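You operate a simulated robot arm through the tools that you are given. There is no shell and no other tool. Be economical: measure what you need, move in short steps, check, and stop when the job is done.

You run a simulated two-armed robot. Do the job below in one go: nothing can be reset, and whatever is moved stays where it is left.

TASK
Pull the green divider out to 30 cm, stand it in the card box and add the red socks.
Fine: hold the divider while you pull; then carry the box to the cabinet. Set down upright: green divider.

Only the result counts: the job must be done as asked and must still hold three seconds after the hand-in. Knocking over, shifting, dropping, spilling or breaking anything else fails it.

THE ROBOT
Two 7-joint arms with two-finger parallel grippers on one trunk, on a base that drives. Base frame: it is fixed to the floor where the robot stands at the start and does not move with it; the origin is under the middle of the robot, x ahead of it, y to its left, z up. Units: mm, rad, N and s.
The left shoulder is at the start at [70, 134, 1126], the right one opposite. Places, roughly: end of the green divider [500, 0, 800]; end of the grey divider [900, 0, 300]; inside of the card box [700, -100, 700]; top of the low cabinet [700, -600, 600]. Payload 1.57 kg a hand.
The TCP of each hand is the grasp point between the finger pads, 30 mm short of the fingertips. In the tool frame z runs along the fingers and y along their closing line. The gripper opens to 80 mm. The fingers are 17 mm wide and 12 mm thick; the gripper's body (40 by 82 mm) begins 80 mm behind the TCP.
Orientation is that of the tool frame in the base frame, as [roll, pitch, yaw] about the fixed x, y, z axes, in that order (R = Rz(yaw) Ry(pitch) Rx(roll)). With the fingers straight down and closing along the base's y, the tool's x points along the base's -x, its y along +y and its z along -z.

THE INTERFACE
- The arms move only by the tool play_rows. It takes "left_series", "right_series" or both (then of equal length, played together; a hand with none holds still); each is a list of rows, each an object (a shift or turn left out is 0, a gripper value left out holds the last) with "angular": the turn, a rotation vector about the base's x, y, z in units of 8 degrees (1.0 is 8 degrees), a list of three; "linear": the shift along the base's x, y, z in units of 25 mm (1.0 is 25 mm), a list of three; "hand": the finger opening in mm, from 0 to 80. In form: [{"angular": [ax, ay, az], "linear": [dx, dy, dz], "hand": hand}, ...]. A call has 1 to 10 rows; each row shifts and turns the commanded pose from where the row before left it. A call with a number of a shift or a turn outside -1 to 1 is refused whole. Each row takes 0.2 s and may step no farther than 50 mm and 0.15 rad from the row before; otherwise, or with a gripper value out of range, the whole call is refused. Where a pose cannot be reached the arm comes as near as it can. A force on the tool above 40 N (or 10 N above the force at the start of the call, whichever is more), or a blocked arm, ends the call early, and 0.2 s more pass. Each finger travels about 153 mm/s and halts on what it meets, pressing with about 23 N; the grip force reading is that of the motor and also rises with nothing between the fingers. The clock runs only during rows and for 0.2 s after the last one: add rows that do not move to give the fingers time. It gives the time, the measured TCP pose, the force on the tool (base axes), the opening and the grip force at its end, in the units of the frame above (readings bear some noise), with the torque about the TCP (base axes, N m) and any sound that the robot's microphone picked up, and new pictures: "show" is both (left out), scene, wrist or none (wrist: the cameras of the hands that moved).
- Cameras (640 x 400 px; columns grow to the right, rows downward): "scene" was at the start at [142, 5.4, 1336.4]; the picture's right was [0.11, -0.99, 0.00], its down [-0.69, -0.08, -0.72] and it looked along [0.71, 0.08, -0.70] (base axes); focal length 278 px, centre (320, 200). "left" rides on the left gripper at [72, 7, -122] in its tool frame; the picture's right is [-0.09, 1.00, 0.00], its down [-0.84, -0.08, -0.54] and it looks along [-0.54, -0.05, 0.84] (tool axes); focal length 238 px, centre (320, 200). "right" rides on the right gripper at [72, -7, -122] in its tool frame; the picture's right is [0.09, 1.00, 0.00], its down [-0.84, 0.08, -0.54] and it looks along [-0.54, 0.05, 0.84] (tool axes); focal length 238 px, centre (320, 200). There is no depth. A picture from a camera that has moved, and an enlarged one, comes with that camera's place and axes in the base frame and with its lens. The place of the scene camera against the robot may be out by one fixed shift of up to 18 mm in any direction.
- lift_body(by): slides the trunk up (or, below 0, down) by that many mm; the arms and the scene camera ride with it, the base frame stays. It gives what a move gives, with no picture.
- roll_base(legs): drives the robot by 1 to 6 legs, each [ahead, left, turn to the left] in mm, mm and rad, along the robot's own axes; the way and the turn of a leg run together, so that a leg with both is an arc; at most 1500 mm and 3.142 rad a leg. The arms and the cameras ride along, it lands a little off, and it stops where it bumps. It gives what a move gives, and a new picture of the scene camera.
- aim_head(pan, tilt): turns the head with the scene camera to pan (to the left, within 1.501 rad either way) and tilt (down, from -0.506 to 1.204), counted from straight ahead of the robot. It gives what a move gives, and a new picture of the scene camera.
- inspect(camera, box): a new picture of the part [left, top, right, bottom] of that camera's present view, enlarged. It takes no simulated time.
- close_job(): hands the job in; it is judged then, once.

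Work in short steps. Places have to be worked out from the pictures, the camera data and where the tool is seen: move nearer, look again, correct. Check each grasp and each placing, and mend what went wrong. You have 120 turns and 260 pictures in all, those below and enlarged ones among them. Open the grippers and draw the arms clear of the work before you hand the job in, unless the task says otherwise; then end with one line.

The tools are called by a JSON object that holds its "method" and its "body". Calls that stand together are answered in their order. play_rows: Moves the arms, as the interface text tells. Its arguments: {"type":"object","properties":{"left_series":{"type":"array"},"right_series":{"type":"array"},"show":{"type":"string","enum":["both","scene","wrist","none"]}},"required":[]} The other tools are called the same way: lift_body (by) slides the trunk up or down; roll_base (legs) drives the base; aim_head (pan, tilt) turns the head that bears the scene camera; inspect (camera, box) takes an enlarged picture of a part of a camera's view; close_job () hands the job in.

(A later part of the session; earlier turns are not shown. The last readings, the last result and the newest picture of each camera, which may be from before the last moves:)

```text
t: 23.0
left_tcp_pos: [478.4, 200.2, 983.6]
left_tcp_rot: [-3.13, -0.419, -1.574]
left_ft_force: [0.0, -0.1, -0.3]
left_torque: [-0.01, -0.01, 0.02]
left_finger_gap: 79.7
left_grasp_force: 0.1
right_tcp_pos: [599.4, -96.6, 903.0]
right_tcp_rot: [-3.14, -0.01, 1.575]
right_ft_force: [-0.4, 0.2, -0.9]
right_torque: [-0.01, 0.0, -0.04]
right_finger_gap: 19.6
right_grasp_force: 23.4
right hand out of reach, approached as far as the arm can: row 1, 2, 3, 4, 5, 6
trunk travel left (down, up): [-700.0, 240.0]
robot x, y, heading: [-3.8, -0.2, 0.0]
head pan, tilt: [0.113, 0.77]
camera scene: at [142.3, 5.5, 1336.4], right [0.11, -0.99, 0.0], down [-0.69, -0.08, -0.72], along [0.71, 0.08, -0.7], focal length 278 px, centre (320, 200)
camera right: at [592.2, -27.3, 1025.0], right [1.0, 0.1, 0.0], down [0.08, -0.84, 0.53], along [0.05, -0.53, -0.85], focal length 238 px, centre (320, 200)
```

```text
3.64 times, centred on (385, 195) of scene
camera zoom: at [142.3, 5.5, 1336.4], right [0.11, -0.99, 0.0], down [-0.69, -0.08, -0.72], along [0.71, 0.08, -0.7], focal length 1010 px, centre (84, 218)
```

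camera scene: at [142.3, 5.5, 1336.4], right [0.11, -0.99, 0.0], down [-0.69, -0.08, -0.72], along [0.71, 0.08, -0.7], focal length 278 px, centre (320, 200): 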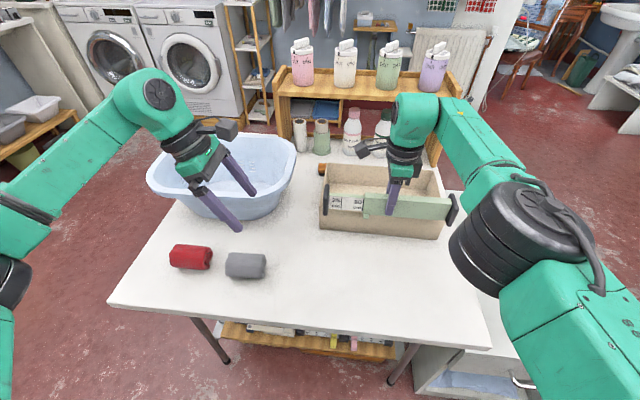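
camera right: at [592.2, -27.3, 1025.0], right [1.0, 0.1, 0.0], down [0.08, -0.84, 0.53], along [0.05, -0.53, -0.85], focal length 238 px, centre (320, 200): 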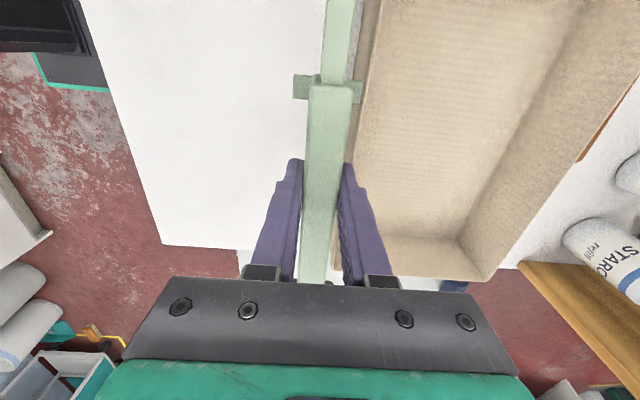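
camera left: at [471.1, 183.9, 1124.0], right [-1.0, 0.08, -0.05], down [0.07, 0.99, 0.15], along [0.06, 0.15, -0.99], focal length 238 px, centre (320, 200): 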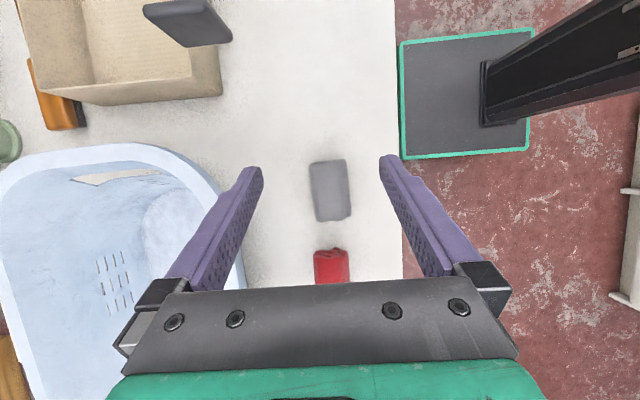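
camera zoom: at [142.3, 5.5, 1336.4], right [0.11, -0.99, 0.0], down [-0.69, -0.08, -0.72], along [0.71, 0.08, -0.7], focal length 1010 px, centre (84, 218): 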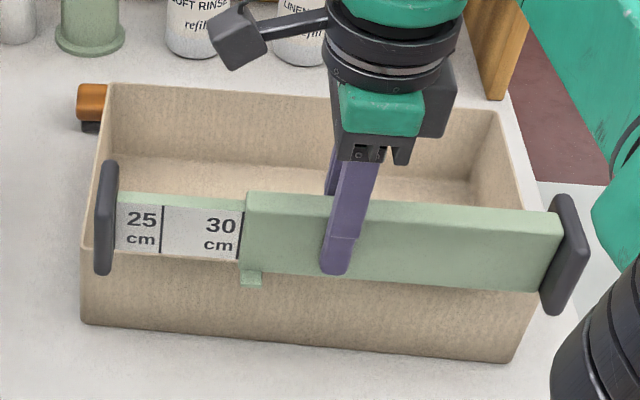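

The right arm is at its reach limit at x≈600. There is free floor in front of the base, so I'll raise the left hand a little and drive ahead 120 mm.

{"method": "play_rows", "body": {"left_series": [{"linear": [-0.5, 0, 0.8]}, {"linear": [-0.5, 0, 0.8]}], "show": "none"}}

{"method": "roll_base", "body": {"legs": [[120, 0, 0]]}}

{"method": "inspect", "body": {"camera": "scene", "box": [300, 160, 500, 285]}}

{"method": "inspect", "body": {"camera": "right", "box": [0, 0, 640, 400]}}

```text
t: 23.6
left_tcp_pos: [451.7, 200.1, 1024.3]
left_tcp_rot: [-3.131, -0.416, -1.572]
left_ft_force: [-0.6, 0.3, -0.6]
left_torque: [0.02, -0.03, -0.01]
left_finger_gap: 79.9
left_grasp_force: 0.0
right_tcp_pos: [597.3, -97.1, 904.5]
right_tcp_rot: [-3.14, -0.013, 1.575]
right_ft_force: [-0.2, 0.0, -1.1]
right_torque: [-0.03, 0.01, 0.0]
right_finger_gap: 19.6
right_grasp_force: 23.1
trunk travel left (down, up): [-700.0, 240.0]
robot x, y, heading: [2.3, 0.1, 0.002]
head pan, tilt: [0.113, 0.77]
```

```text
t: 24.8
left_tcp_pos: [573.5, 200.1, 1023.9]
left_tcp_rot: [-3.129, -0.421, -1.57]
left_ft_force: [-0.6, 0.1, 1.3]
left_torque: [0.0, 0.0, 0.01]
left_finger_gap: 80.0
left_grasp_force: 0.0
right_tcp_pos: [717.8, -95.1, 902.6]
right_tcp_rot: [-3.138, -0.012, 1.576]
right_ft_force: [0.0, 0.7, -1.8]
right_torque: [0.0, 0.03, 0.0]
right_finger_gap: 19.7
right_grasp_force: 23.2
trunk travel left (down, up): [-700.0, 240.0]
robot x, y, heading: [122.3, 3.9, 0.002]
head pan, tilt: [0.113, 0.77]
camera scene: at [261.3, 5.8, 1336.5], right [0.12, -0.99, 0.0], down [-0.69, -0.08, -0.72], along [0.71, 0.08, -0.7], focal length 278 px, centre (320, 200)
```

scene: 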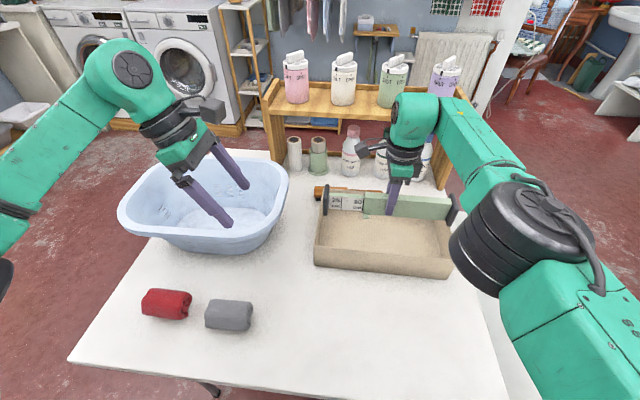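

```text
3.20 times, centred on (400, 222) of scene
camera zoom: at [261.3, 5.8, 1336.5], right [0.12, -0.99, 0.0], down [-0.69, -0.08, -0.72], along [0.71, 0.08, -0.7], focal length 889 px, centre (64, 128)
```

zoom: 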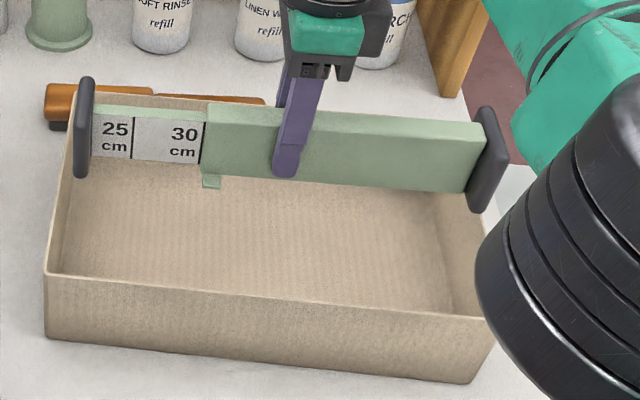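

```text
1.00 times, centred on (320, 200) of right
camera zoom: at [711.5, -26.0, 1025.7], right [1.0, 0.1, 0.0], down [0.08, -0.84, 0.53], along [0.05, -0.53, -0.85], focal length 238 px, centre (320, 200)
```

zoom: 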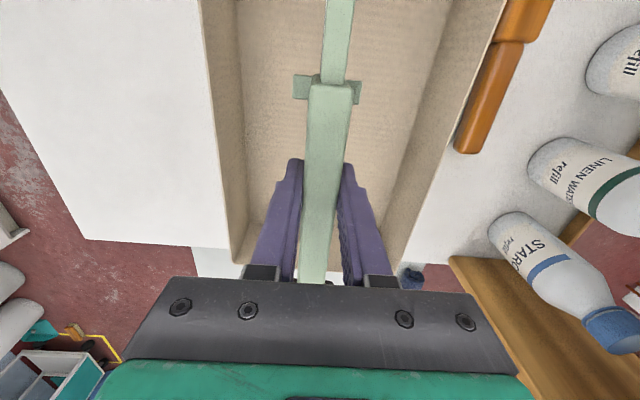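

The divider is over the box at x≈718, and the box spans x≈628–817. A wooden brush lies just behind it. Lowering will cost some reach, so I'll drive 50 mm more, then bring the hand back to x≈748 and down until the plates are just above the rim.

{"method": "roll_base", "body": {"legs": [[50, 0, 0]]}}

{"method": "play_rows", "body": {"right_series": [{"linear": [-0.4, 0, -0.2]}, {"linear": [-0.4, 0, -0.4]}, {"linear": [0, 0, -0.4]}, {}]}}

{"method": "inspect", "body": {"camera": "scene", "box": [300, 180, 500, 305]}}

```text
t: 25.8
left_tcp_pos: [620.8, 200.0, 1024.9]
left_tcp_rot: [-3.125, -0.418, -1.572]
left_ft_force: [0.0, -0.3, 0.3]
left_torque: [0.01, -0.03, -0.01]
left_finger_gap: 80.1
left_grasp_force: 0.1
right_tcp_pos: [767.1, -96.0, 906.1]
right_tcp_rot: [3.14, -0.013, 1.577]
right_ft_force: [0.1, 0.2, -1.3]
right_torque: [0.04, 0.0, 0.02]
right_finger_gap: 19.3
right_grasp_force: 23.6
trunk travel left (down, up): [-700.0, 240.0]
robot x, y, heading: [168.8, -1.3, 0.003]
head pan, tilt: [0.113, 0.77]
camera scene: at [309.0, 5.8, 1336.9], right [0.12, -0.99, 0.0], down [-0.69, -0.08, -0.72], along [0.71, 0.08, -0.69], focal length 278 px, centre (320, 200)
```

scene: 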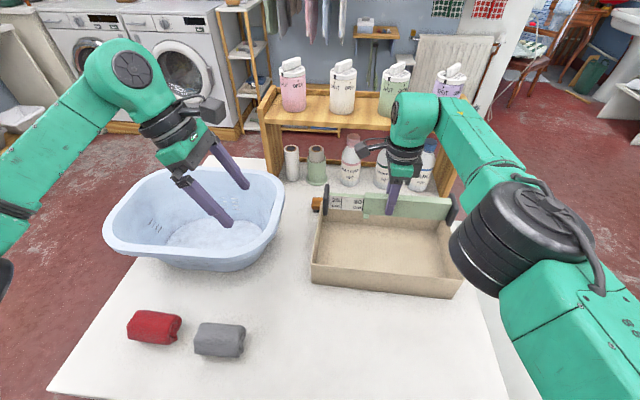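

```text
t: 26.8
left_tcp_pos: [624.3, 199.7, 1023.1]
left_tcp_rot: [-3.127, -0.419, -1.569]
left_ft_force: [-0.5, -0.6, 0.4]
left_torque: [0.01, -0.01, -0.02]
left_finger_gap: 79.9
left_grasp_force: 0.1
right_tcp_pos: [748.2, -96.9, 878.7]
right_tcp_rot: [-3.141, -0.013, 1.575]
right_ft_force: [0.0, -0.4, -1.7]
right_torque: [0.04, -0.01, 0.01]
right_finger_gap: 19.7
right_grasp_force: 22.9
trunk travel left (down, up): [-700.0, 240.0]
robot x, y, heading: [169.3, 0.7, 0.0]
head pan, tilt: [0.113, 0.77]
camera scene: at [311.9, 5.5, 1336.5], right [0.12, -0.99, 0.0], down [-0.69, -0.08, -0.72], along [0.71, 0.08, -0.7], focal length 278 px, centre (320, 200)
camera right: at [741.6, -26.6, 1000.8], right [1.0, 0.1, 0.0], down [0.08, -0.84, 0.53], along [0.05, -0.53, -0.85], focal length 238 px, centre (320, 200)
```

scene: 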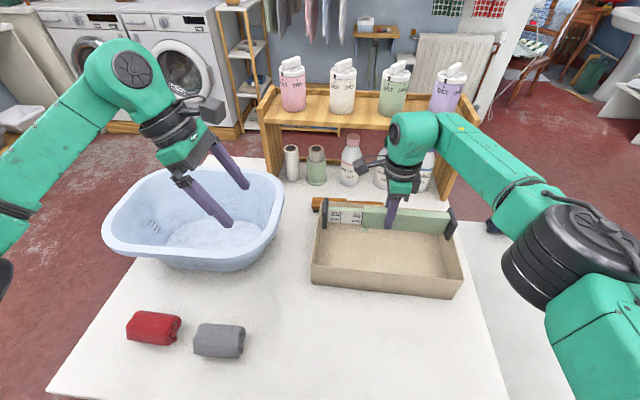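
right: 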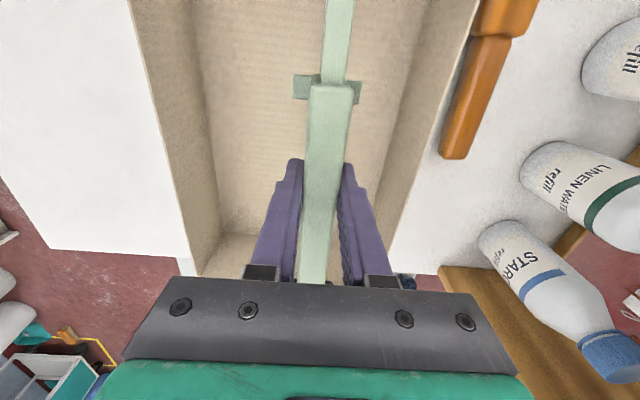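

```text
3.20 times, centred on (400, 242) of scene
camera zoom: at [311.9, 5.5, 1336.5], right [0.12, -0.99, 0.0], down [-0.69, -0.08, -0.72], along [0.71, 0.08, -0.7], focal length 889 px, centre (64, 64)
```

zoom: 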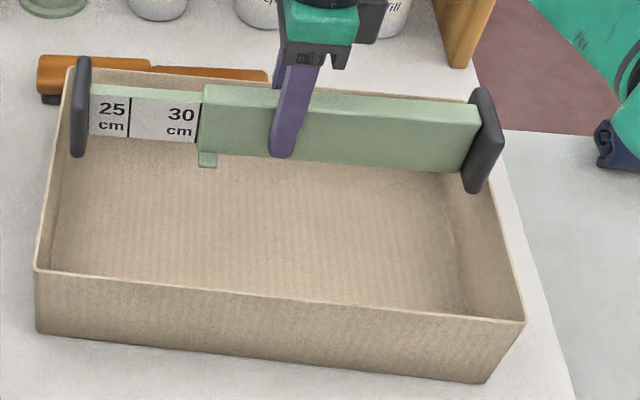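

At rim height both end plates sit inside the walls, with about 9 mm to spare at each end. I'll lower the divider into the box.

{"method": "play_rows", "body": {"right_series": [{"linear": [0, 0, -0.6]}, {"linear": [0, 0, -0.6]}, {"linear": [0, 0, -0.6]}, {}]}}

{"method": "inspect", "body": {"camera": "scene", "box": [300, 180, 500, 305]}}

```text
t: 27.8
left_tcp_pos: [623.9, 201.0, 1023.3]
left_tcp_rot: [-3.131, -0.418, -1.57]
left_ft_force: [0.1, 0.8, -0.3]
left_torque: [-0.03, -0.01, -0.01]
left_finger_gap: 80.3
left_grasp_force: 0.0
right_tcp_pos: [749.7, -97.1, 831.6]
right_tcp_rot: [-3.141, -0.01, 1.576]
right_ft_force: [-0.5, -1.1, -0.9]
right_torque: [-0.04, -0.02, -0.01]
right_finger_gap: 19.5
right_grasp_force: 23.0
trunk travel left (down, up): [-700.0, 240.0]
robot x, y, heading: [172.3, 0.5, 0.003]
head pan, tilt: [0.113, 0.77]
camera scene: at [312.6, 5.9, 1336.4], right [0.12, -0.99, 0.0], down [-0.69, -0.08, -0.72], along [0.71, 0.08, -0.7], focal length 278 px, centre (320, 200)
camera right: at [742.7, -26.7, 955.4], right [1.0, 0.1, 0.0], down [0.08, -0.84, 0.53], along [0.05, -0.53, -0.85], focal length 238 px, centre (320, 200)
```

scene: 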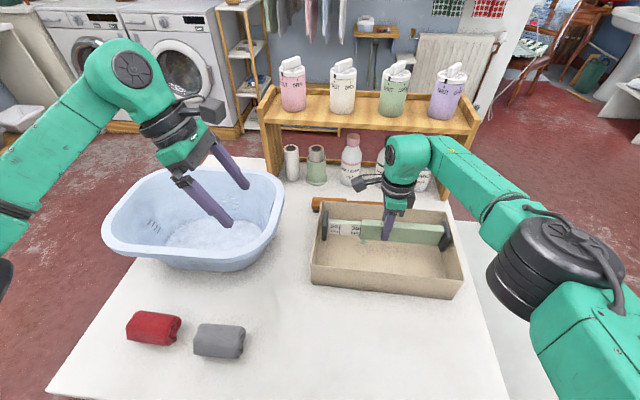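
right: 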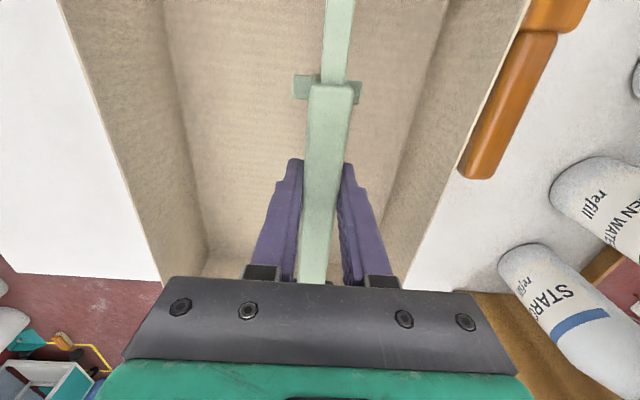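

```text
3.20 times, centred on (400, 242) of scene
camera zoom: at [312.6, 5.9, 1336.4], right [0.12, -0.99, 0.0], down [-0.69, -0.08, -0.72], along [0.71, 0.08, -0.7], focal length 889 px, centre (64, 64)
```

zoom: 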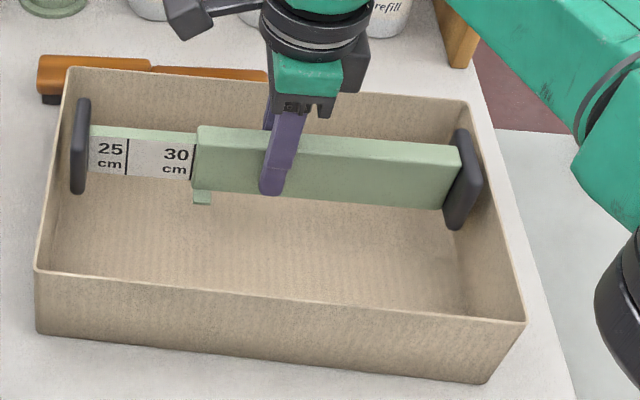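

It is inside with room at both ends. I'll lower it slowly onto the box floor.

{"method": "play_rows", "body": {"right_series": [{"linear": [0, 0, -0.6]}, {"linear": [0, 0, -0.5]}, {"linear": [0, 0, -0.25]}, {"linear": [0, 0, -0.1]}, {"linear": [0, 0, -0.1]}, {}], "show": "none"}}

{"method": "inspect", "body": {"camera": "scene", "box": [300, 180, 500, 305]}}

```text
t: 29.2
left_tcp_pos: [624.4, 200.0, 1024.7]
left_tcp_rot: [-3.131, -0.419, -1.571]
left_ft_force: [0.2, 0.6, -0.2]
left_torque: [-0.04, -0.02, 0.01]
left_finger_gap: 79.8
left_grasp_force: 0.1
right_tcp_pos: [749.2, -97.8, 794.5]
right_tcp_rot: [3.14, -0.012, 1.577]
right_ft_force: [0.0, -0.7, -0.9]
right_torque: [0.01, 0.04, 0.0]
right_finger_gap: 19.8
right_grasp_force: 22.8
trunk travel left (down, up): [-700.0, 240.0]
robot x, y, heading: [170.8, 2.1, 0.002]
head pan, tilt: [0.113, 0.77]
```

```text
3.20 times, centred on (400, 242) of scene
camera zoom: at [312.7, 5.9, 1336.4], right [0.12, -0.99, 0.0], down [-0.69, -0.08, -0.72], along [0.71, 0.08, -0.7], focal length 889 px, centre (64, 64)
```

zoom: 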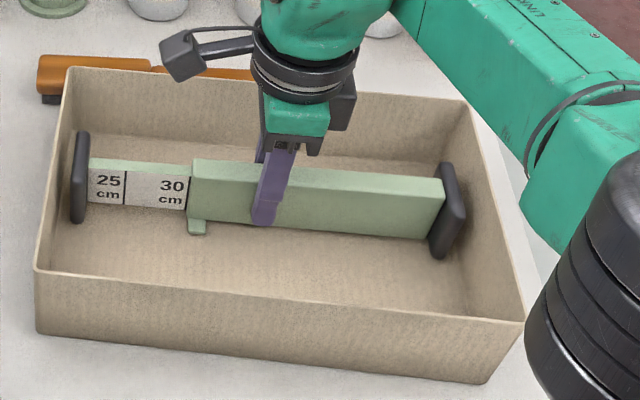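

Nearly there. I'll go down in small steps until the force rises.

{"method": "play_rows", "body": {"right_series": [{"linear": [0, 0, -0.08]}, {"linear": [0, 0, -0.08]}, {}], "show": "none"}}

```text
t: 30.0
left_tcp_pos: [623.1, 201.3, 1023.7]
left_tcp_rot: [-3.126, -0.419, -1.573]
left_ft_force: [0.3, -0.4, -0.1]
left_torque: [-0.02, -0.02, -0.02]
left_finger_gap: 79.9
left_grasp_force: 0.0
right_tcp_pos: [750.2, -96.7, 791.1]
right_tcp_rot: [3.141, -0.013, 1.577]
right_ft_force: [2.2, -1.1, 6.2]
right_torque: [-0.24, -0.04, 0.01]
right_finger_gap: 19.6
right_grasp_force: 22.7
trunk travel left (down, up): [-700.0, 240.0]
robot x, y, heading: [170.8, 0.3, 0.002]
head pan, tilt: [0.113, 0.77]
```

Contact with the floor at z≈791 (force +6 N). I'll open the hand and raise it straight up.

{"method": "play_rows", "body": {"right_series": [{"hand": 55}, {}, {"linear": [0, 0, 0.6]}, {"linear": [0, 0, 1]}, {"linear": [0, 0, 1]}, {"linear": [0, 0, 1]}, {"linear": [0, 0, 1]}, {"linear": [0, -0.8, 1]}, {"linear": [0, -1, 1]}, {"linear": [0, -1, 0.5]}]}}

{"method": "inspect", "body": {"camera": "scene", "box": [300, 180, 500, 305]}}

```text
t: 32.2
left_tcp_pos: [624.7, 200.3, 1024.8]
left_tcp_rot: [-3.127, -0.419, -1.57]
left_ft_force: [-0.4, 1.4, -0.4]
left_torque: [-0.03, -0.01, 0.02]
left_finger_gap: 80.2
left_grasp_force: 0.0
right_tcp_pos: [748.8, -165.1, 965.3]
right_tcp_rot: [-3.139, -0.012, 1.577]
right_ft_force: [-0.2, -0.4, -0.4]
right_torque: [0.0, -0.01, -0.04]
right_finger_gap: 55.0
right_grasp_force: 0.1
trunk travel left (down, up): [-700.0, 240.0]
robot x, y, heading: [172.0, 2.0, 0.005]
head pan, tilt: [0.113, 0.77]
camera scene: at [312.3, 5.1, 1336.4], right [0.12, -0.99, 0.0], down [-0.69, -0.08, -0.72], along [0.71, 0.08, -0.7], focal length 278 px, centre (320, 200)
camera right: at [742.4, -95.8, 1088.7], right [1.0, 0.1, 0.0], down [0.08, -0.84, 0.53], along [0.05, -0.53, -0.85], focal length 238 px, centre (320, 200)
```

scene: 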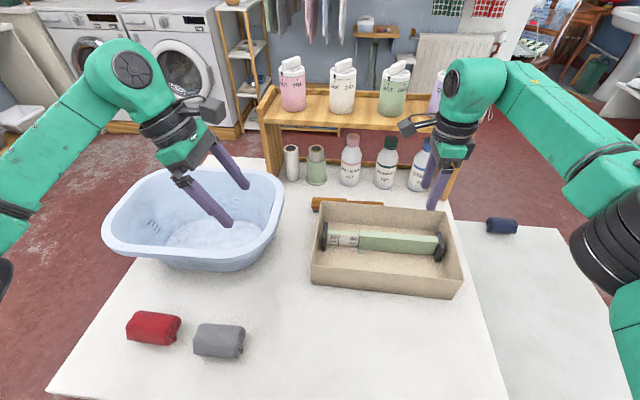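
right: 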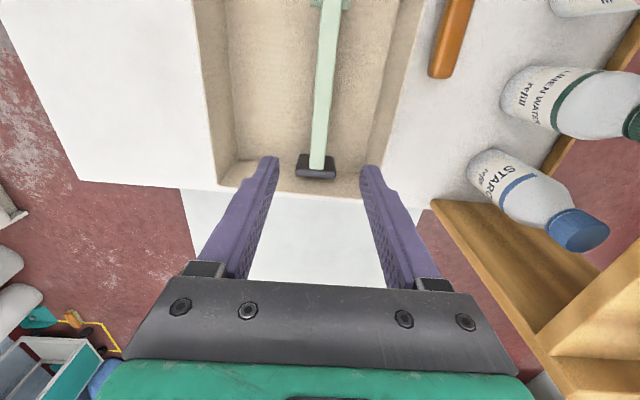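

```text
3.20 times, centred on (400, 242) of scene
camera zoom: at [312.3, 5.1, 1336.4], right [0.12, -0.99, 0.0], down [-0.69, -0.08, -0.72], along [0.71, 0.08, -0.7], focal length 889 px, centre (64, 64)
```

zoom: 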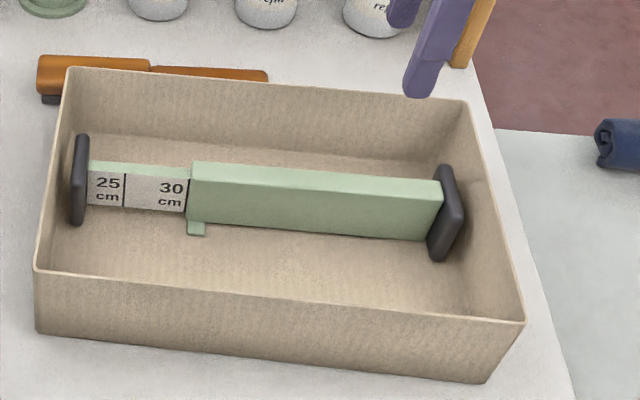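

The divider stands in the box and still reads 30 cm. Now the red socks, at roughly (485, 353): I'll bring the left hand upright over them, closing along x.

{"method": "play_rows", "body": {"left_series": [{"angular": [1, 0, 0], "linear": [-0.7, 0.77, 0]}, {"angular": [1, 0, 0], "linear": [-0.7, 0.77, 0]}, {"angular": [1, 0, 0], "linear": [-0.7, 0.77, 0]}, {"linear": [-0.7, 0.77, 0]}, {"linear": [-0.7, 0.77, 0]}, {"linear": [-0.7, 0.77, 0]}, {"linear": [-0.7, 0.77, -0.6]}, {"linear": [-0.7, 0.77, -0.6]}, {"linear": [0, 0, -0.8]}, {}]}}

```text
t: 34.4
left_tcp_pos: [484.1, 355.2, 972.1]
left_tcp_rot: [-3.129, 0.0, -1.57]
left_ft_force: [-0.9, -0.3, -1.0]
left_torque: [0.0, 0.01, 0.01]
left_finger_gap: 80.1
left_grasp_force: 0.0
right_tcp_pos: [748.8, -165.4, 965.2]
right_tcp_rot: [-3.139, -0.011, 1.576]
right_ft_force: [0.3, -0.5, -0.4]
right_torque: [-0.02, -0.04, 0.0]
right_finger_gap: 55.0
right_grasp_force: 0.0
trunk travel left (down, up): [-700.0, 240.0]
robot x, y, heading: [170.8, 0.6, 0.005]
head pan, tilt: [0.113, 0.77]
camera scene: at [312.2, 6.0, 1336.4], right [0.12, -0.99, 0.0], down [-0.69, -0.08, -0.72], along [0.71, 0.08, -0.7], focal length 278 px, centre (320, 200)
camera left: at [475.5, 281.6, 1095.5], right [-1.0, 0.09, -0.01], down [0.07, 0.84, 0.54], along [0.06, 0.54, -0.84], focal length 238 px, centre (320, 200)
```

scene: 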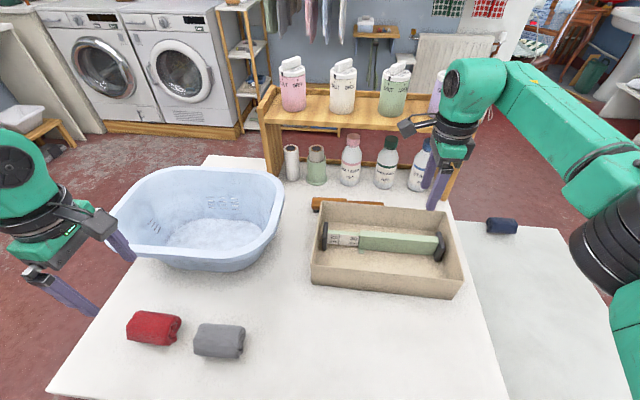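
left: 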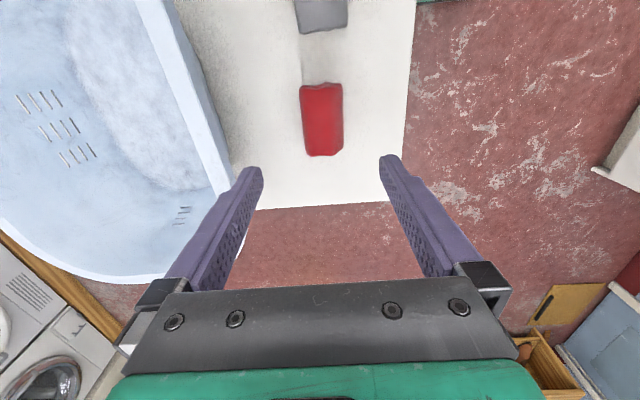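

The socks are at about (484, 361) and about 55 mm across. I'll descend to z≈850 and check alignment.

{"method": "play_rows", "body": {"left_series": [{"linear": [0, 0.1, -0.9]}, {"linear": [0, 0.1, -1]}, {"linear": [0, 0.05, -1]}, {"linear": [0, 0, -1]}, {"linear": [0, 0, -1]}, {}], "show": "wrist"}}

```text
t: 35.8
left_tcp_pos: [483.0, 361.7, 851.0]
left_tcp_rot: [-3.128, 0.0, -1.571]
left_ft_force: [-0.2, -0.4, 0.2]
left_torque: [0.0, -0.02, 0.02]
left_finger_gap: 80.0
left_grasp_force: 0.0
right_tcp_pos: [749.2, -165.9, 966.2]
right_tcp_rot: [-3.141, -0.011, 1.575]
right_ft_force: [-0.8, -0.2, 1.1]
right_torque: [-0.03, 0.02, 0.03]
right_finger_gap: 55.1
right_grasp_force: 0.0
trunk travel left (down, up): [-700.0, 240.0]
robot x, y, heading: [165.6, -1.4, 0.004]
head pan, tilt: [0.113, 0.77]
camera left: at [475.8, 288.6, 973.2], right [-1.0, 0.09, -0.01], down [0.07, 0.84, 0.54], along [0.06, 0.54, -0.84], focal length 238 px, centre (320, 200)
```

left: 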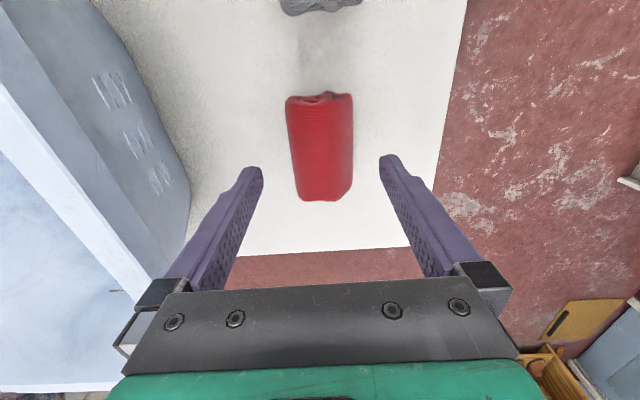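

Aligned. I'll go down to z≈779, close on the socks and lift.

{"method": "play_rows", "body": {"left_series": [{"linear": [0.04, 0, -1]}, {"linear": [0, 0, -1]}, {"linear": [0, 0, -0.88]}, {"hand": 55}, {"hand": 35}, {"hand": 20}, {"hand": 10}, {}, {"linear": [0, 0, 0.5]}, {"linear": [0, 0, 1]}]}}

```text
t: 38.0
left_tcp_pos: [484.5, 361.9, 816.6]
left_tcp_rot: [-3.131, 0.003, -1.57]
left_ft_force: [0.1, -0.4, -0.7]
left_torque: [0.0, -0.01, -0.01]
left_finger_gap: 68.5
left_grasp_force: 23.4
right_tcp_pos: [749.7, -164.7, 967.0]
right_tcp_rot: [-3.14, -0.012, 1.576]
right_ft_force: [-0.8, -0.2, 0.5]
right_torque: [0.0, 0.04, 0.01]
right_finger_gap: 54.8
right_grasp_force: 0.0
trunk travel left (down, up): [-700.0, 240.0]
robot x, y, heading: [165.5, 0.7, 0.004]
head pan, tilt: [0.113, 0.77]
camera scene: at [311.9, 5.3, 1336.4], right [0.12, -0.99, 0.0], down [-0.69, -0.08, -0.72], along [0.71, 0.08, -0.7], focal length 278 px, centre (320, 200)
camera left: at [477.7, 289.2, 937.6], right [-1.0, 0.09, -0.01], down [0.07, 0.84, 0.54], along [0.06, 0.54, -0.84], focal length 238 px, centre (320, 200)
```

scene: 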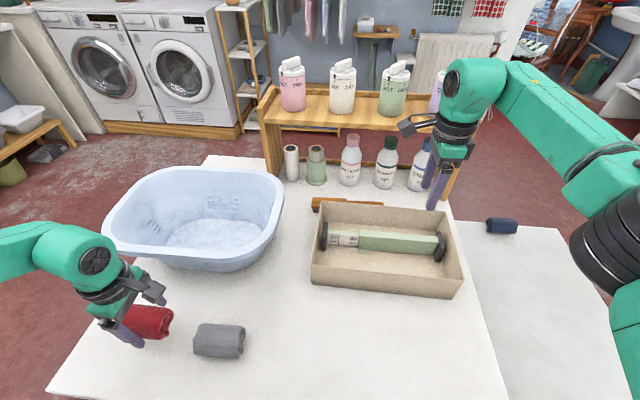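
left: 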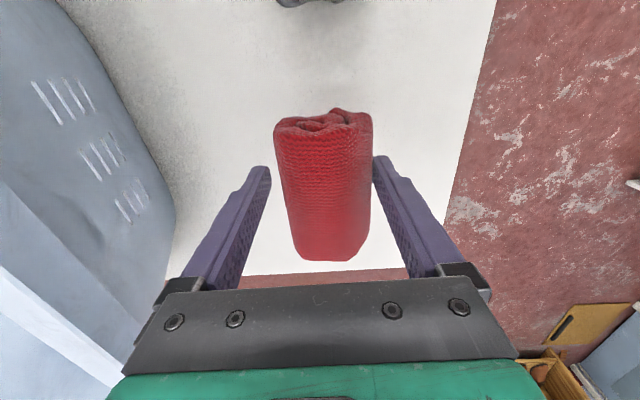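

The socks are gripped, 68 mm wide, and off the table. I'll lift higher and carry them along -y in front of the tub, while the right hand backs off to the right.

{"method": "play_rows", "body": {"left_series": [{"linear": [0, 0, 1]}, {"linear": [0, 0, 1]}, {"linear": [0, 0, 1]}, {"linear": [0, -0.5, 1]}, {"linear": [0, -1, 1]}, {"linear": [0, -1, 0.2]}, {"linear": [0, -1, 0]}, {"linear": [0, -1, 0]}, {"linear": [0, -1, 0]}, {"linear": [0, -1, 0]}], "right_series": [{"linear": [-0.5, -0.8, 0.4]}, {"linear": [-0.5, -0.8, 0.4]}, {"linear": [-0.5, -0.8, 0.4]}, {"linear": [-0.5, -0.8, 0]}, {"linear": [-0.5, -0.8, 0]}, {"linear": [-0.5, -0.8, 0]}, {}, {}, {}, {}], "show": "none"}}

{"method": "play_rows", "body": {"left_series": [{"linear": [0, -1, 0]}, {"linear": [0, -1, 0]}, {"linear": [0, -1, 0]}, {"linear": [0, -1, 0]}, {"linear": [0, -1, 0]}, {"linear": [0.5, -1, 0]}, {"linear": [0.8, -1, 0]}, {"linear": [1, -1, 0]}, {"linear": [1, -1, 0]}, {"linear": [1, -1, 0]}]}}

```text
t: 40.2
left_tcp_pos: [485.4, 196.7, 948.0]
left_tcp_rot: [-3.13, 0.001, -1.571]
left_ft_force: [0.2, 0.0, -0.7]
left_torque: [0.03, 0.02, 0.04]
left_finger_gap: 68.3
left_grasp_force: 23.0
right_tcp_pos: [675.5, -287.7, 996.7]
right_tcp_rot: [-3.14, -0.013, 1.576]
right_ft_force: [-1.0, -0.5, -0.6]
right_torque: [0.01, 0.01, -0.04]
right_finger_gap: 55.0
right_grasp_force: 0.1
trunk travel left (down, up): [-700.0, 240.0]
robot x, y, heading: [169.6, -0.3, -0.004]
head pan, tilt: [0.113, 0.77]
```

```text
t: 42.4
left_tcp_pos: [554.2, 48.0, 961.3]
left_tcp_rot: [-3.13, 0.001, -1.573]
left_ft_force: [0.1, -0.6, -0.5]
left_torque: [0.01, 0.0, -0.02]
left_finger_gap: 68.1
left_grasp_force: 23.2
left hand out of reach, approached as far as the arm can: row 7, 8, 9, 10
right_tcp_pos: [674.1, -287.6, 998.5]
right_tcp_rot: [-3.139, -0.013, 1.576]
right_ft_force: [0.4, -0.4, -0.7]
right_torque: [-0.01, -0.04, -0.01]
right_finger_gap: 54.7
right_grasp_force: 0.1
trunk travel left (down, up): [-700.0, 240.0]
robot x, y, heading: [172.5, 2.9, 0.001]
head pan, tilt: [0.113, 0.77]
camera scene: at [312.5, 6.0, 1336.4], right [0.12, -0.99, 0.0], down [-0.69, -0.08, -0.72], along [0.71, 0.08, -0.7], focal length 278 px, centre (320, 200)
camera left: at [546.6, -23.7, 1083.3], right [-1.0, 0.09, -0.01], down [0.07, 0.84, 0.54], along [0.06, 0.54, -0.84], focal length 238 px, centre (320, 200)
```

scene: 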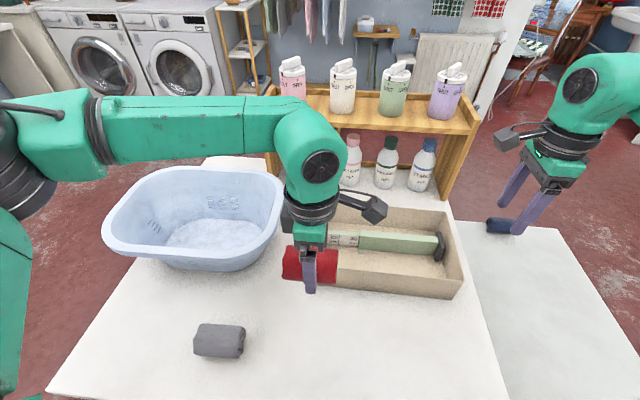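
left: 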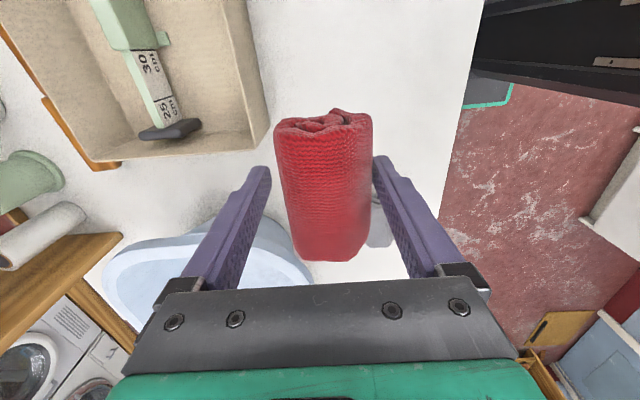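

The left arm can't cross further in this orientation. I'll slide the base 190 mm to the right and slightly back, which puts the hand in front of the box with y in a good range.

{"method": "roll_base", "body": {"legs": [[-20, -190, 0]]}}

{"method": "play_rows", "body": {"left_series": [{"linear": [0.5, 0.2, 0]}, {"linear": [0.8, 0.2, 0]}, {"linear": [0.8, 0.2, 0]}, {"linear": [0.8, 0.2, 0]}, {"linear": [0.8, 0.2, 0]}, {"linear": [0.8, 0.2, 0]}, {"linear": [0.8, 0.2, 0]}, {}]}}

```text
t: 43.9
left_tcp_pos: [534.4, -140.5, 960.3]
left_tcp_rot: [-3.13, -0.002, -1.573]
left_ft_force: [0.3, -0.3, -0.6]
left_torque: [0.04, 0.01, 0.0]
left_finger_gap: 68.0
left_grasp_force: 23.0
right_tcp_pos: [654.3, -475.0, 999.5]
right_tcp_rot: [-3.141, -0.009, 1.573]
right_ft_force: [0.5, 0.1, 0.6]
right_torque: [0.0, 0.0, -0.01]
right_finger_gap: 54.8
right_grasp_force: 0.1
trunk travel left (down, up): [-700.0, 240.0]
robot x, y, heading: [150.9, -192.5, -0.002]
head pan, tilt: [0.113, 0.77]
camera scene: at [292.9, -181.5, 1336.4], right [0.11, -0.99, 0.0], down [-0.69, -0.08, -0.72], along [0.71, 0.08, -0.7], focal length 278 px, centre (320, 200)
```

scene: 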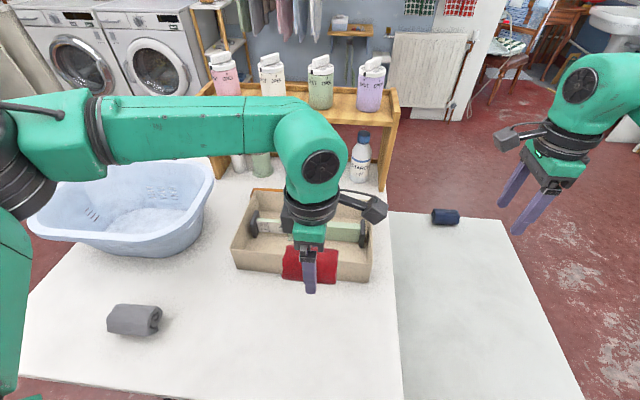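

```text
t: 45.7
left_tcp_pos: [638.5, -71.1, 965.2]
left_tcp_rot: [-3.127, -0.004, -1.574]
left_ft_force: [-0.2, -0.3, -0.1]
left_torque: [-0.01, 0.0, 0.0]
left_finger_gap: 68.3
left_grasp_force: 22.8
left hand out of reach, approached as far as the arm can: row 2, 3, 4, 5, 6, 7
right_tcp_pos: [654.4, -475.9, 999.0]
right_tcp_rot: [-3.139, -0.012, 1.573]
right_ft_force: [0.5, 0.7, 1.0]
right_torque: [-0.01, -0.01, 0.0]
right_finger_gap: 54.8
right_grasp_force: 0.1
trunk travel left (down, up): [-700.0, 240.0]
robot x, y, heading: [151.9, -185.4, 0.005]
head pan, tilt: [0.113, 0.77]
camera scene: at [292.7, -183.0, 1336.4], right [0.11, -0.99, 0.0], down [-0.69, -0.08, -0.72], along [0.71, 0.08, -0.7], focal length 278 px, centre (320, 200)
camera left: at [631.1, -143.9, 1088.1], right [-1.0, 0.09, -0.01], down [0.07, 0.84, 0.54], along [0.06, 0.54, -0.84], focal length 238 px, centre (320, 200)
```

scene: 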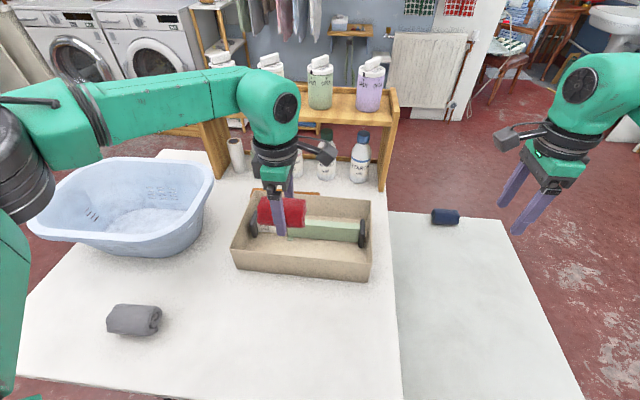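
left: 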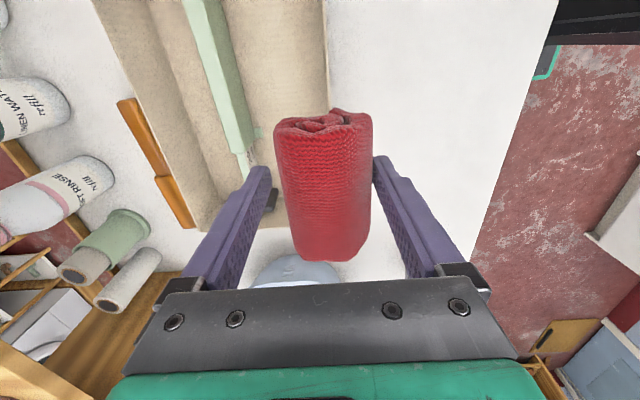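

The hand is at (638, -71) and needs x≈688. I'll drive 50 mm ahead, then lower with the trunk so the arm's reach doesn't change.

{"method": "roll_base", "body": {"legs": [[50, 0, 0]]}}

{"method": "lift_body", "body": {"by": -80}}

{"method": "inspect", "body": {"camera": "scene", "box": [160, 140, 480, 340]}}

{"method": "inspect", "body": {"camera": "left", "box": [0, 0, 640, 400]}}

```text
t: 46.6
left_tcp_pos: [686.8, -72.3, 968.8]
left_tcp_rot: [-3.124, -0.002, -1.575]
left_ft_force: [-0.7, 0.2, -1.1]
left_torque: [-0.01, 0.01, -0.01]
left_finger_gap: 68.3
left_grasp_force: 22.5
right_tcp_pos: [701.0, -476.0, 999.0]
right_tcp_rot: [3.141, -0.012, 1.574]
right_ft_force: [0.6, 0.2, 0.6]
right_torque: [-0.04, -0.03, 0.0]
right_finger_gap: 54.6
right_grasp_force: 0.0
trunk travel left (down, up): [-700.0, 240.0]
robot x, y, heading: [202.5, -190.6, -0.003]
head pan, tilt: [0.113, 0.77]
camera scene: at [338.9, -182.7, 1336.9], right [0.11, -0.99, 0.0], down [-0.69, -0.08, -0.72], along [0.72, 0.08, -0.69], focal length 278 px, centre (320, 200)
```

scene: 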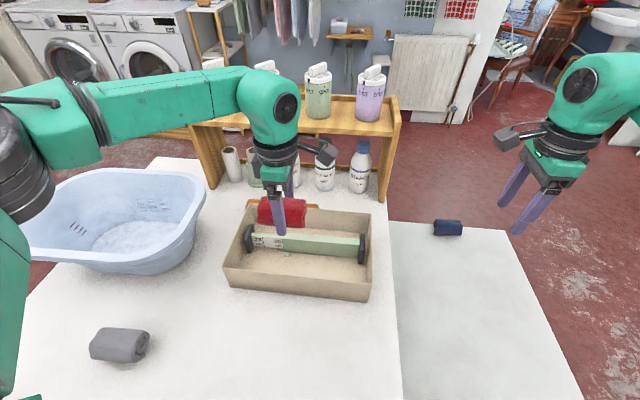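

```text
t: 47.8
left_tcp_pos: [688.8, -71.8, 885.7]
left_tcp_rot: [-3.127, -0.002, -1.576]
left_ft_force: [0.6, 0.7, -0.8]
left_torque: [0.01, -0.02, -0.02]
left_finger_gap: 68.3
left_grasp_force: 22.7
right_tcp_pos: [703.2, -476.3, 918.2]
right_tcp_rot: [-3.139, -0.012, 1.575]
right_ft_force: [-0.3, 0.1, 0.2]
right_torque: [-0.01, -0.04, 0.01]
right_finger_gap: 54.8
right_grasp_force: 0.1
trunk travel left (down, up): [-620.0, 320.0]
robot x, y, heading: [204.1, -187.8, -0.0]
head pan, tilt: [0.113, 0.77]
```

```text
2.00 times, centred on (320, 240) of scene
camera zoom: at [342.9, -182.8, 1256.4], right [0.11, -0.99, 0.0], down [-0.69, -0.08, -0.72], along [0.71, 0.08, -0.7], focal length 555 px, centre (320, 120)
```

zoom: 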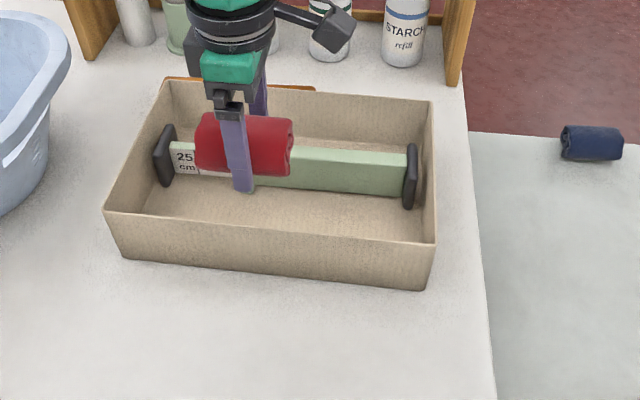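

```text
1.00 times, centred on (320, 200) of left
camera zoom: at [681.2, -144.3, 1008.2], right [-1.0, 0.1, -0.01], down [0.07, 0.84, 0.54], along [0.06, 0.54, -0.84], focal length 238 px, centre (320, 200)
```

zoom: 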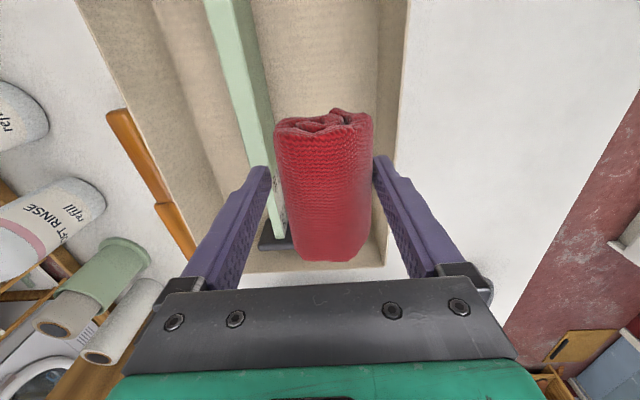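

The bar's front face computes to x≈737 and the front wall to 628, so the socks fit between at x≈685. I'll nudge -3 mm in x and lower the trunk 80 mm.

{"method": "play_rows", "body": {"left_series": [{"linear": [-0.13, 0, 0]}, {}], "show": "none"}}

{"method": "lift_body", "body": {"by": -80}}

{"method": "inspect", "body": {"camera": "scene", "box": [160, 180, 480, 380]}}

{"method": "inspect", "body": {"camera": "left", "box": [0, 0, 640, 400]}}

```text
t: 48.4
left_tcp_pos: [686.2, -72.1, 886.0]
left_tcp_rot: [-3.127, -0.002, -1.574]
left_ft_force: [0.7, -1.5, 0.1]
left_torque: [0.0, -0.01, 0.04]
left_finger_gap: 68.6
left_grasp_force: 22.5
right_tcp_pos: [703.3, -476.0, 918.9]
right_tcp_rot: [-3.139, -0.012, 1.574]
right_ft_force: [0.2, -0.7, -0.2]
right_torque: [0.0, 0.01, 0.01]
right_finger_gap: 55.0
right_grasp_force: 0.0
trunk travel left (down, up): [-620.0, 320.0]
robot x, y, heading: [201.1, -191.9, -0.001]
head pan, tilt: [0.113, 0.77]
```

```text
t: 49.6
left_tcp_pos: [685.9, -72.6, 805.3]
left_tcp_rot: [-3.127, -0.002, -1.574]
left_ft_force: [-0.4, 0.5, -0.3]
left_torque: [0.01, 0.01, 0.0]
left_finger_gap: 68.3
left_grasp_force: 22.7
right_tcp_pos: [703.8, -475.5, 839.2]
right_tcp_rot: [-3.14, -0.013, 1.574]
right_ft_force: [-0.1, -0.1, 0.1]
right_torque: [0.0, -0.03, 0.02]
right_finger_gap: 55.0
right_grasp_force: 0.1
trunk travel left (down, up): [-540.0, 400.0]
robot x, y, heading: [198.9, -185.7, 0.0]
head pan, tilt: [0.113, 0.77]
```

```text
2.00 times, centred on (320, 280) of scene
camera zoom: at [342.6, -182.8, 1176.4], right [0.11, -0.99, 0.0], down [-0.69, -0.08, -0.72], along [0.71, 0.08, -0.7], focal length 555 px, centre (320, 40)
```

zoom: 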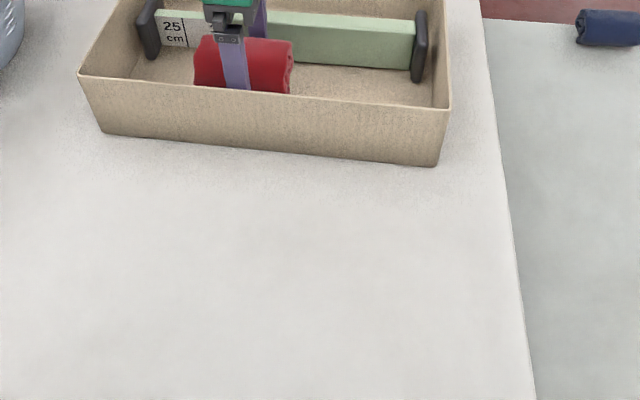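

```text
1.00 times, centred on (320, 200) of left
camera zoom: at [677.3, -144.4, 928.8], right [-1.0, 0.1, -0.01], down [0.07, 0.84, 0.54], along [0.06, 0.54, -0.84], focal length 238 px, centre (320, 200)
```

zoom: 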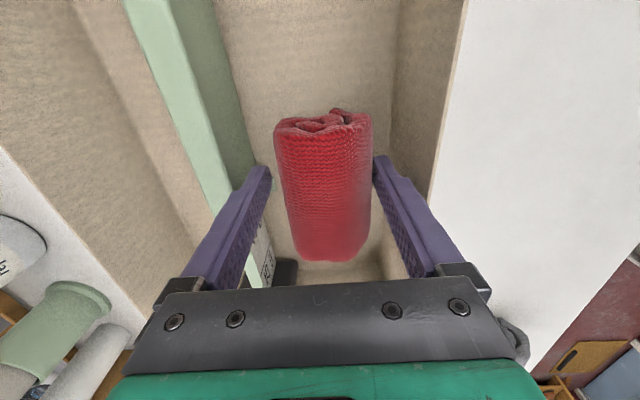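

Clear on both sides. I'll lower the last ~17 mm with the arm, open slightly, and retreat upward.

{"method": "play_rows", "body": {"left_series": [{"linear": [0, 0, -0.3]}, {"linear": [0, 0, -0.25]}, {"linear": [0, 0, -0.15]}, {}, {"hand": 76}, {}], "show": "wrist"}}

```text
t: 51.0
left_tcp_pos: [684.9, -71.4, 788.2]
left_tcp_rot: [-3.128, -0.002, -1.573]
left_ft_force: [-1.1, 0.2, -0.2]
left_torque: [0.0, -0.01, 0.04]
left_finger_gap: 75.6
left_grasp_force: 0.2
right_tcp_pos: [703.5, -476.8, 838.7]
right_tcp_rot: [-3.14, -0.013, 1.574]
right_ft_force: [0.4, -0.1, 0.0]
right_torque: [0.03, -0.01, 0.03]
right_finger_gap: 55.3
right_grasp_force: 0.0
trunk travel left (down, up): [-540.0, 400.0]
robot x, y, heading: [199.3, -187.8, 0.001]
head pan, tilt: [0.113, 0.77]
camera left: at [677.3, -144.0, 910.7], right [-1.0, 0.1, -0.01], down [0.07, 0.84, 0.54], along [0.06, 0.54, -0.84], focal length 238 px, centre (320, 200)
```

left: 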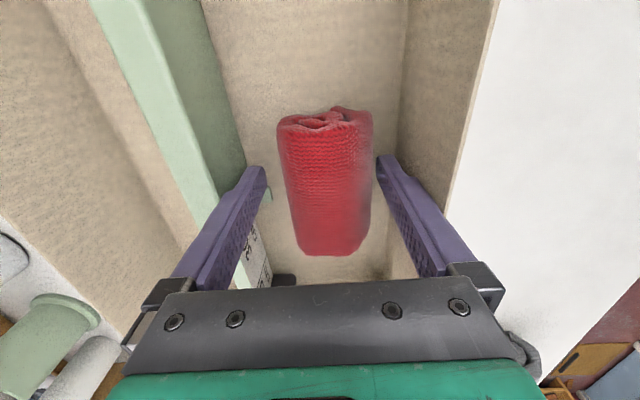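

The socks are released inside the box. I'll raise the trunk back up to clear the hand and look.

{"method": "lift_body", "body": {"by": 160}}

{"method": "aim_head", "body": {"pan": -0.1, "tilt": 0.85}}

{"method": "inspect", "body": {"camera": "left", "box": [0, 0, 640, 400]}}

```text
t: 52.8
left_tcp_pos: [685.0, -72.3, 948.5]
left_tcp_rot: [-3.127, -0.001, -1.575]
left_ft_force: [-0.7, -0.8, -0.1]
left_torque: [0.02, 0.02, 0.02]
left_finger_gap: 75.6
left_grasp_force: 0.1
right_tcp_pos: [704.8, -476.3, 998.5]
right_tcp_rot: [-3.14, -0.011, 1.574]
right_ft_force: [-0.6, -0.1, 0.3]
right_torque: [0.03, 0.03, -0.02]
right_finger_gap: 55.1
right_grasp_force: 0.0
trunk travel left (down, up): [-700.0, 240.0]
robot x, y, heading: [201.7, -189.4, -0.002]
head pan, tilt: [0.113, 0.77]
```

```text
t: 53.6
left_tcp_pos: [685.0, -71.7, 948.8]
left_tcp_rot: [-3.126, -0.001, -1.573]
left_ft_force: [0.2, 0.5, -1.4]
left_torque: [0.03, 0.01, -0.01]
left_finger_gap: 75.9
left_grasp_force: 0.0
right_tcp_pos: [704.2, -475.7, 998.7]
right_tcp_rot: [-3.14, -0.011, 1.575]
right_ft_force: [0.3, 0.6, 0.2]
right_torque: [-0.01, 0.02, -0.01]
right_finger_gap: 55.4
right_grasp_force: 0.0
trunk travel left (down, up): [-700.0, 240.0]
robot x, y, heading: [202.5, -188.7, 0.002]
head pan, tilt: [-0.099, 0.85]
camera scene: at [339.1, -199.8, 1330.0], right [-0.1, -0.99, 0.0], down [-0.75, 0.07, -0.66], along [0.66, -0.07, -0.75], focal length 278 px, centre (320, 200)
```

scene: 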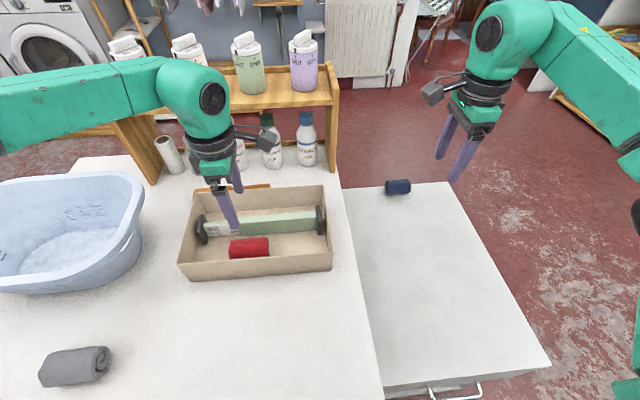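

```text
1.00 times, centred on (320, 200) of left
camera zoom: at [677.3, -144.0, 1070.7], right [-1.0, 0.1, -0.01], down [0.07, 0.84, 0.54], along [0.06, 0.54, -0.84], focal length 238 px, centre (320, 200)
```

zoom: 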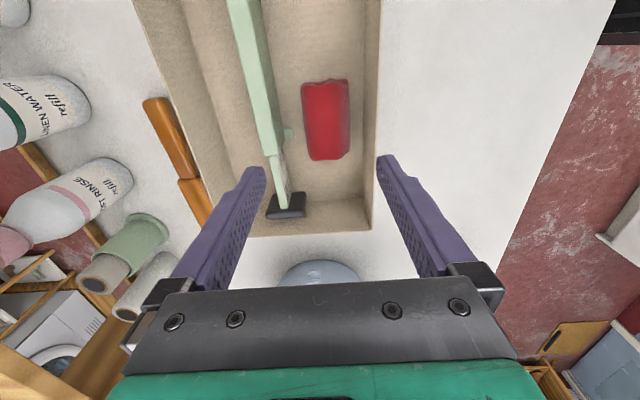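

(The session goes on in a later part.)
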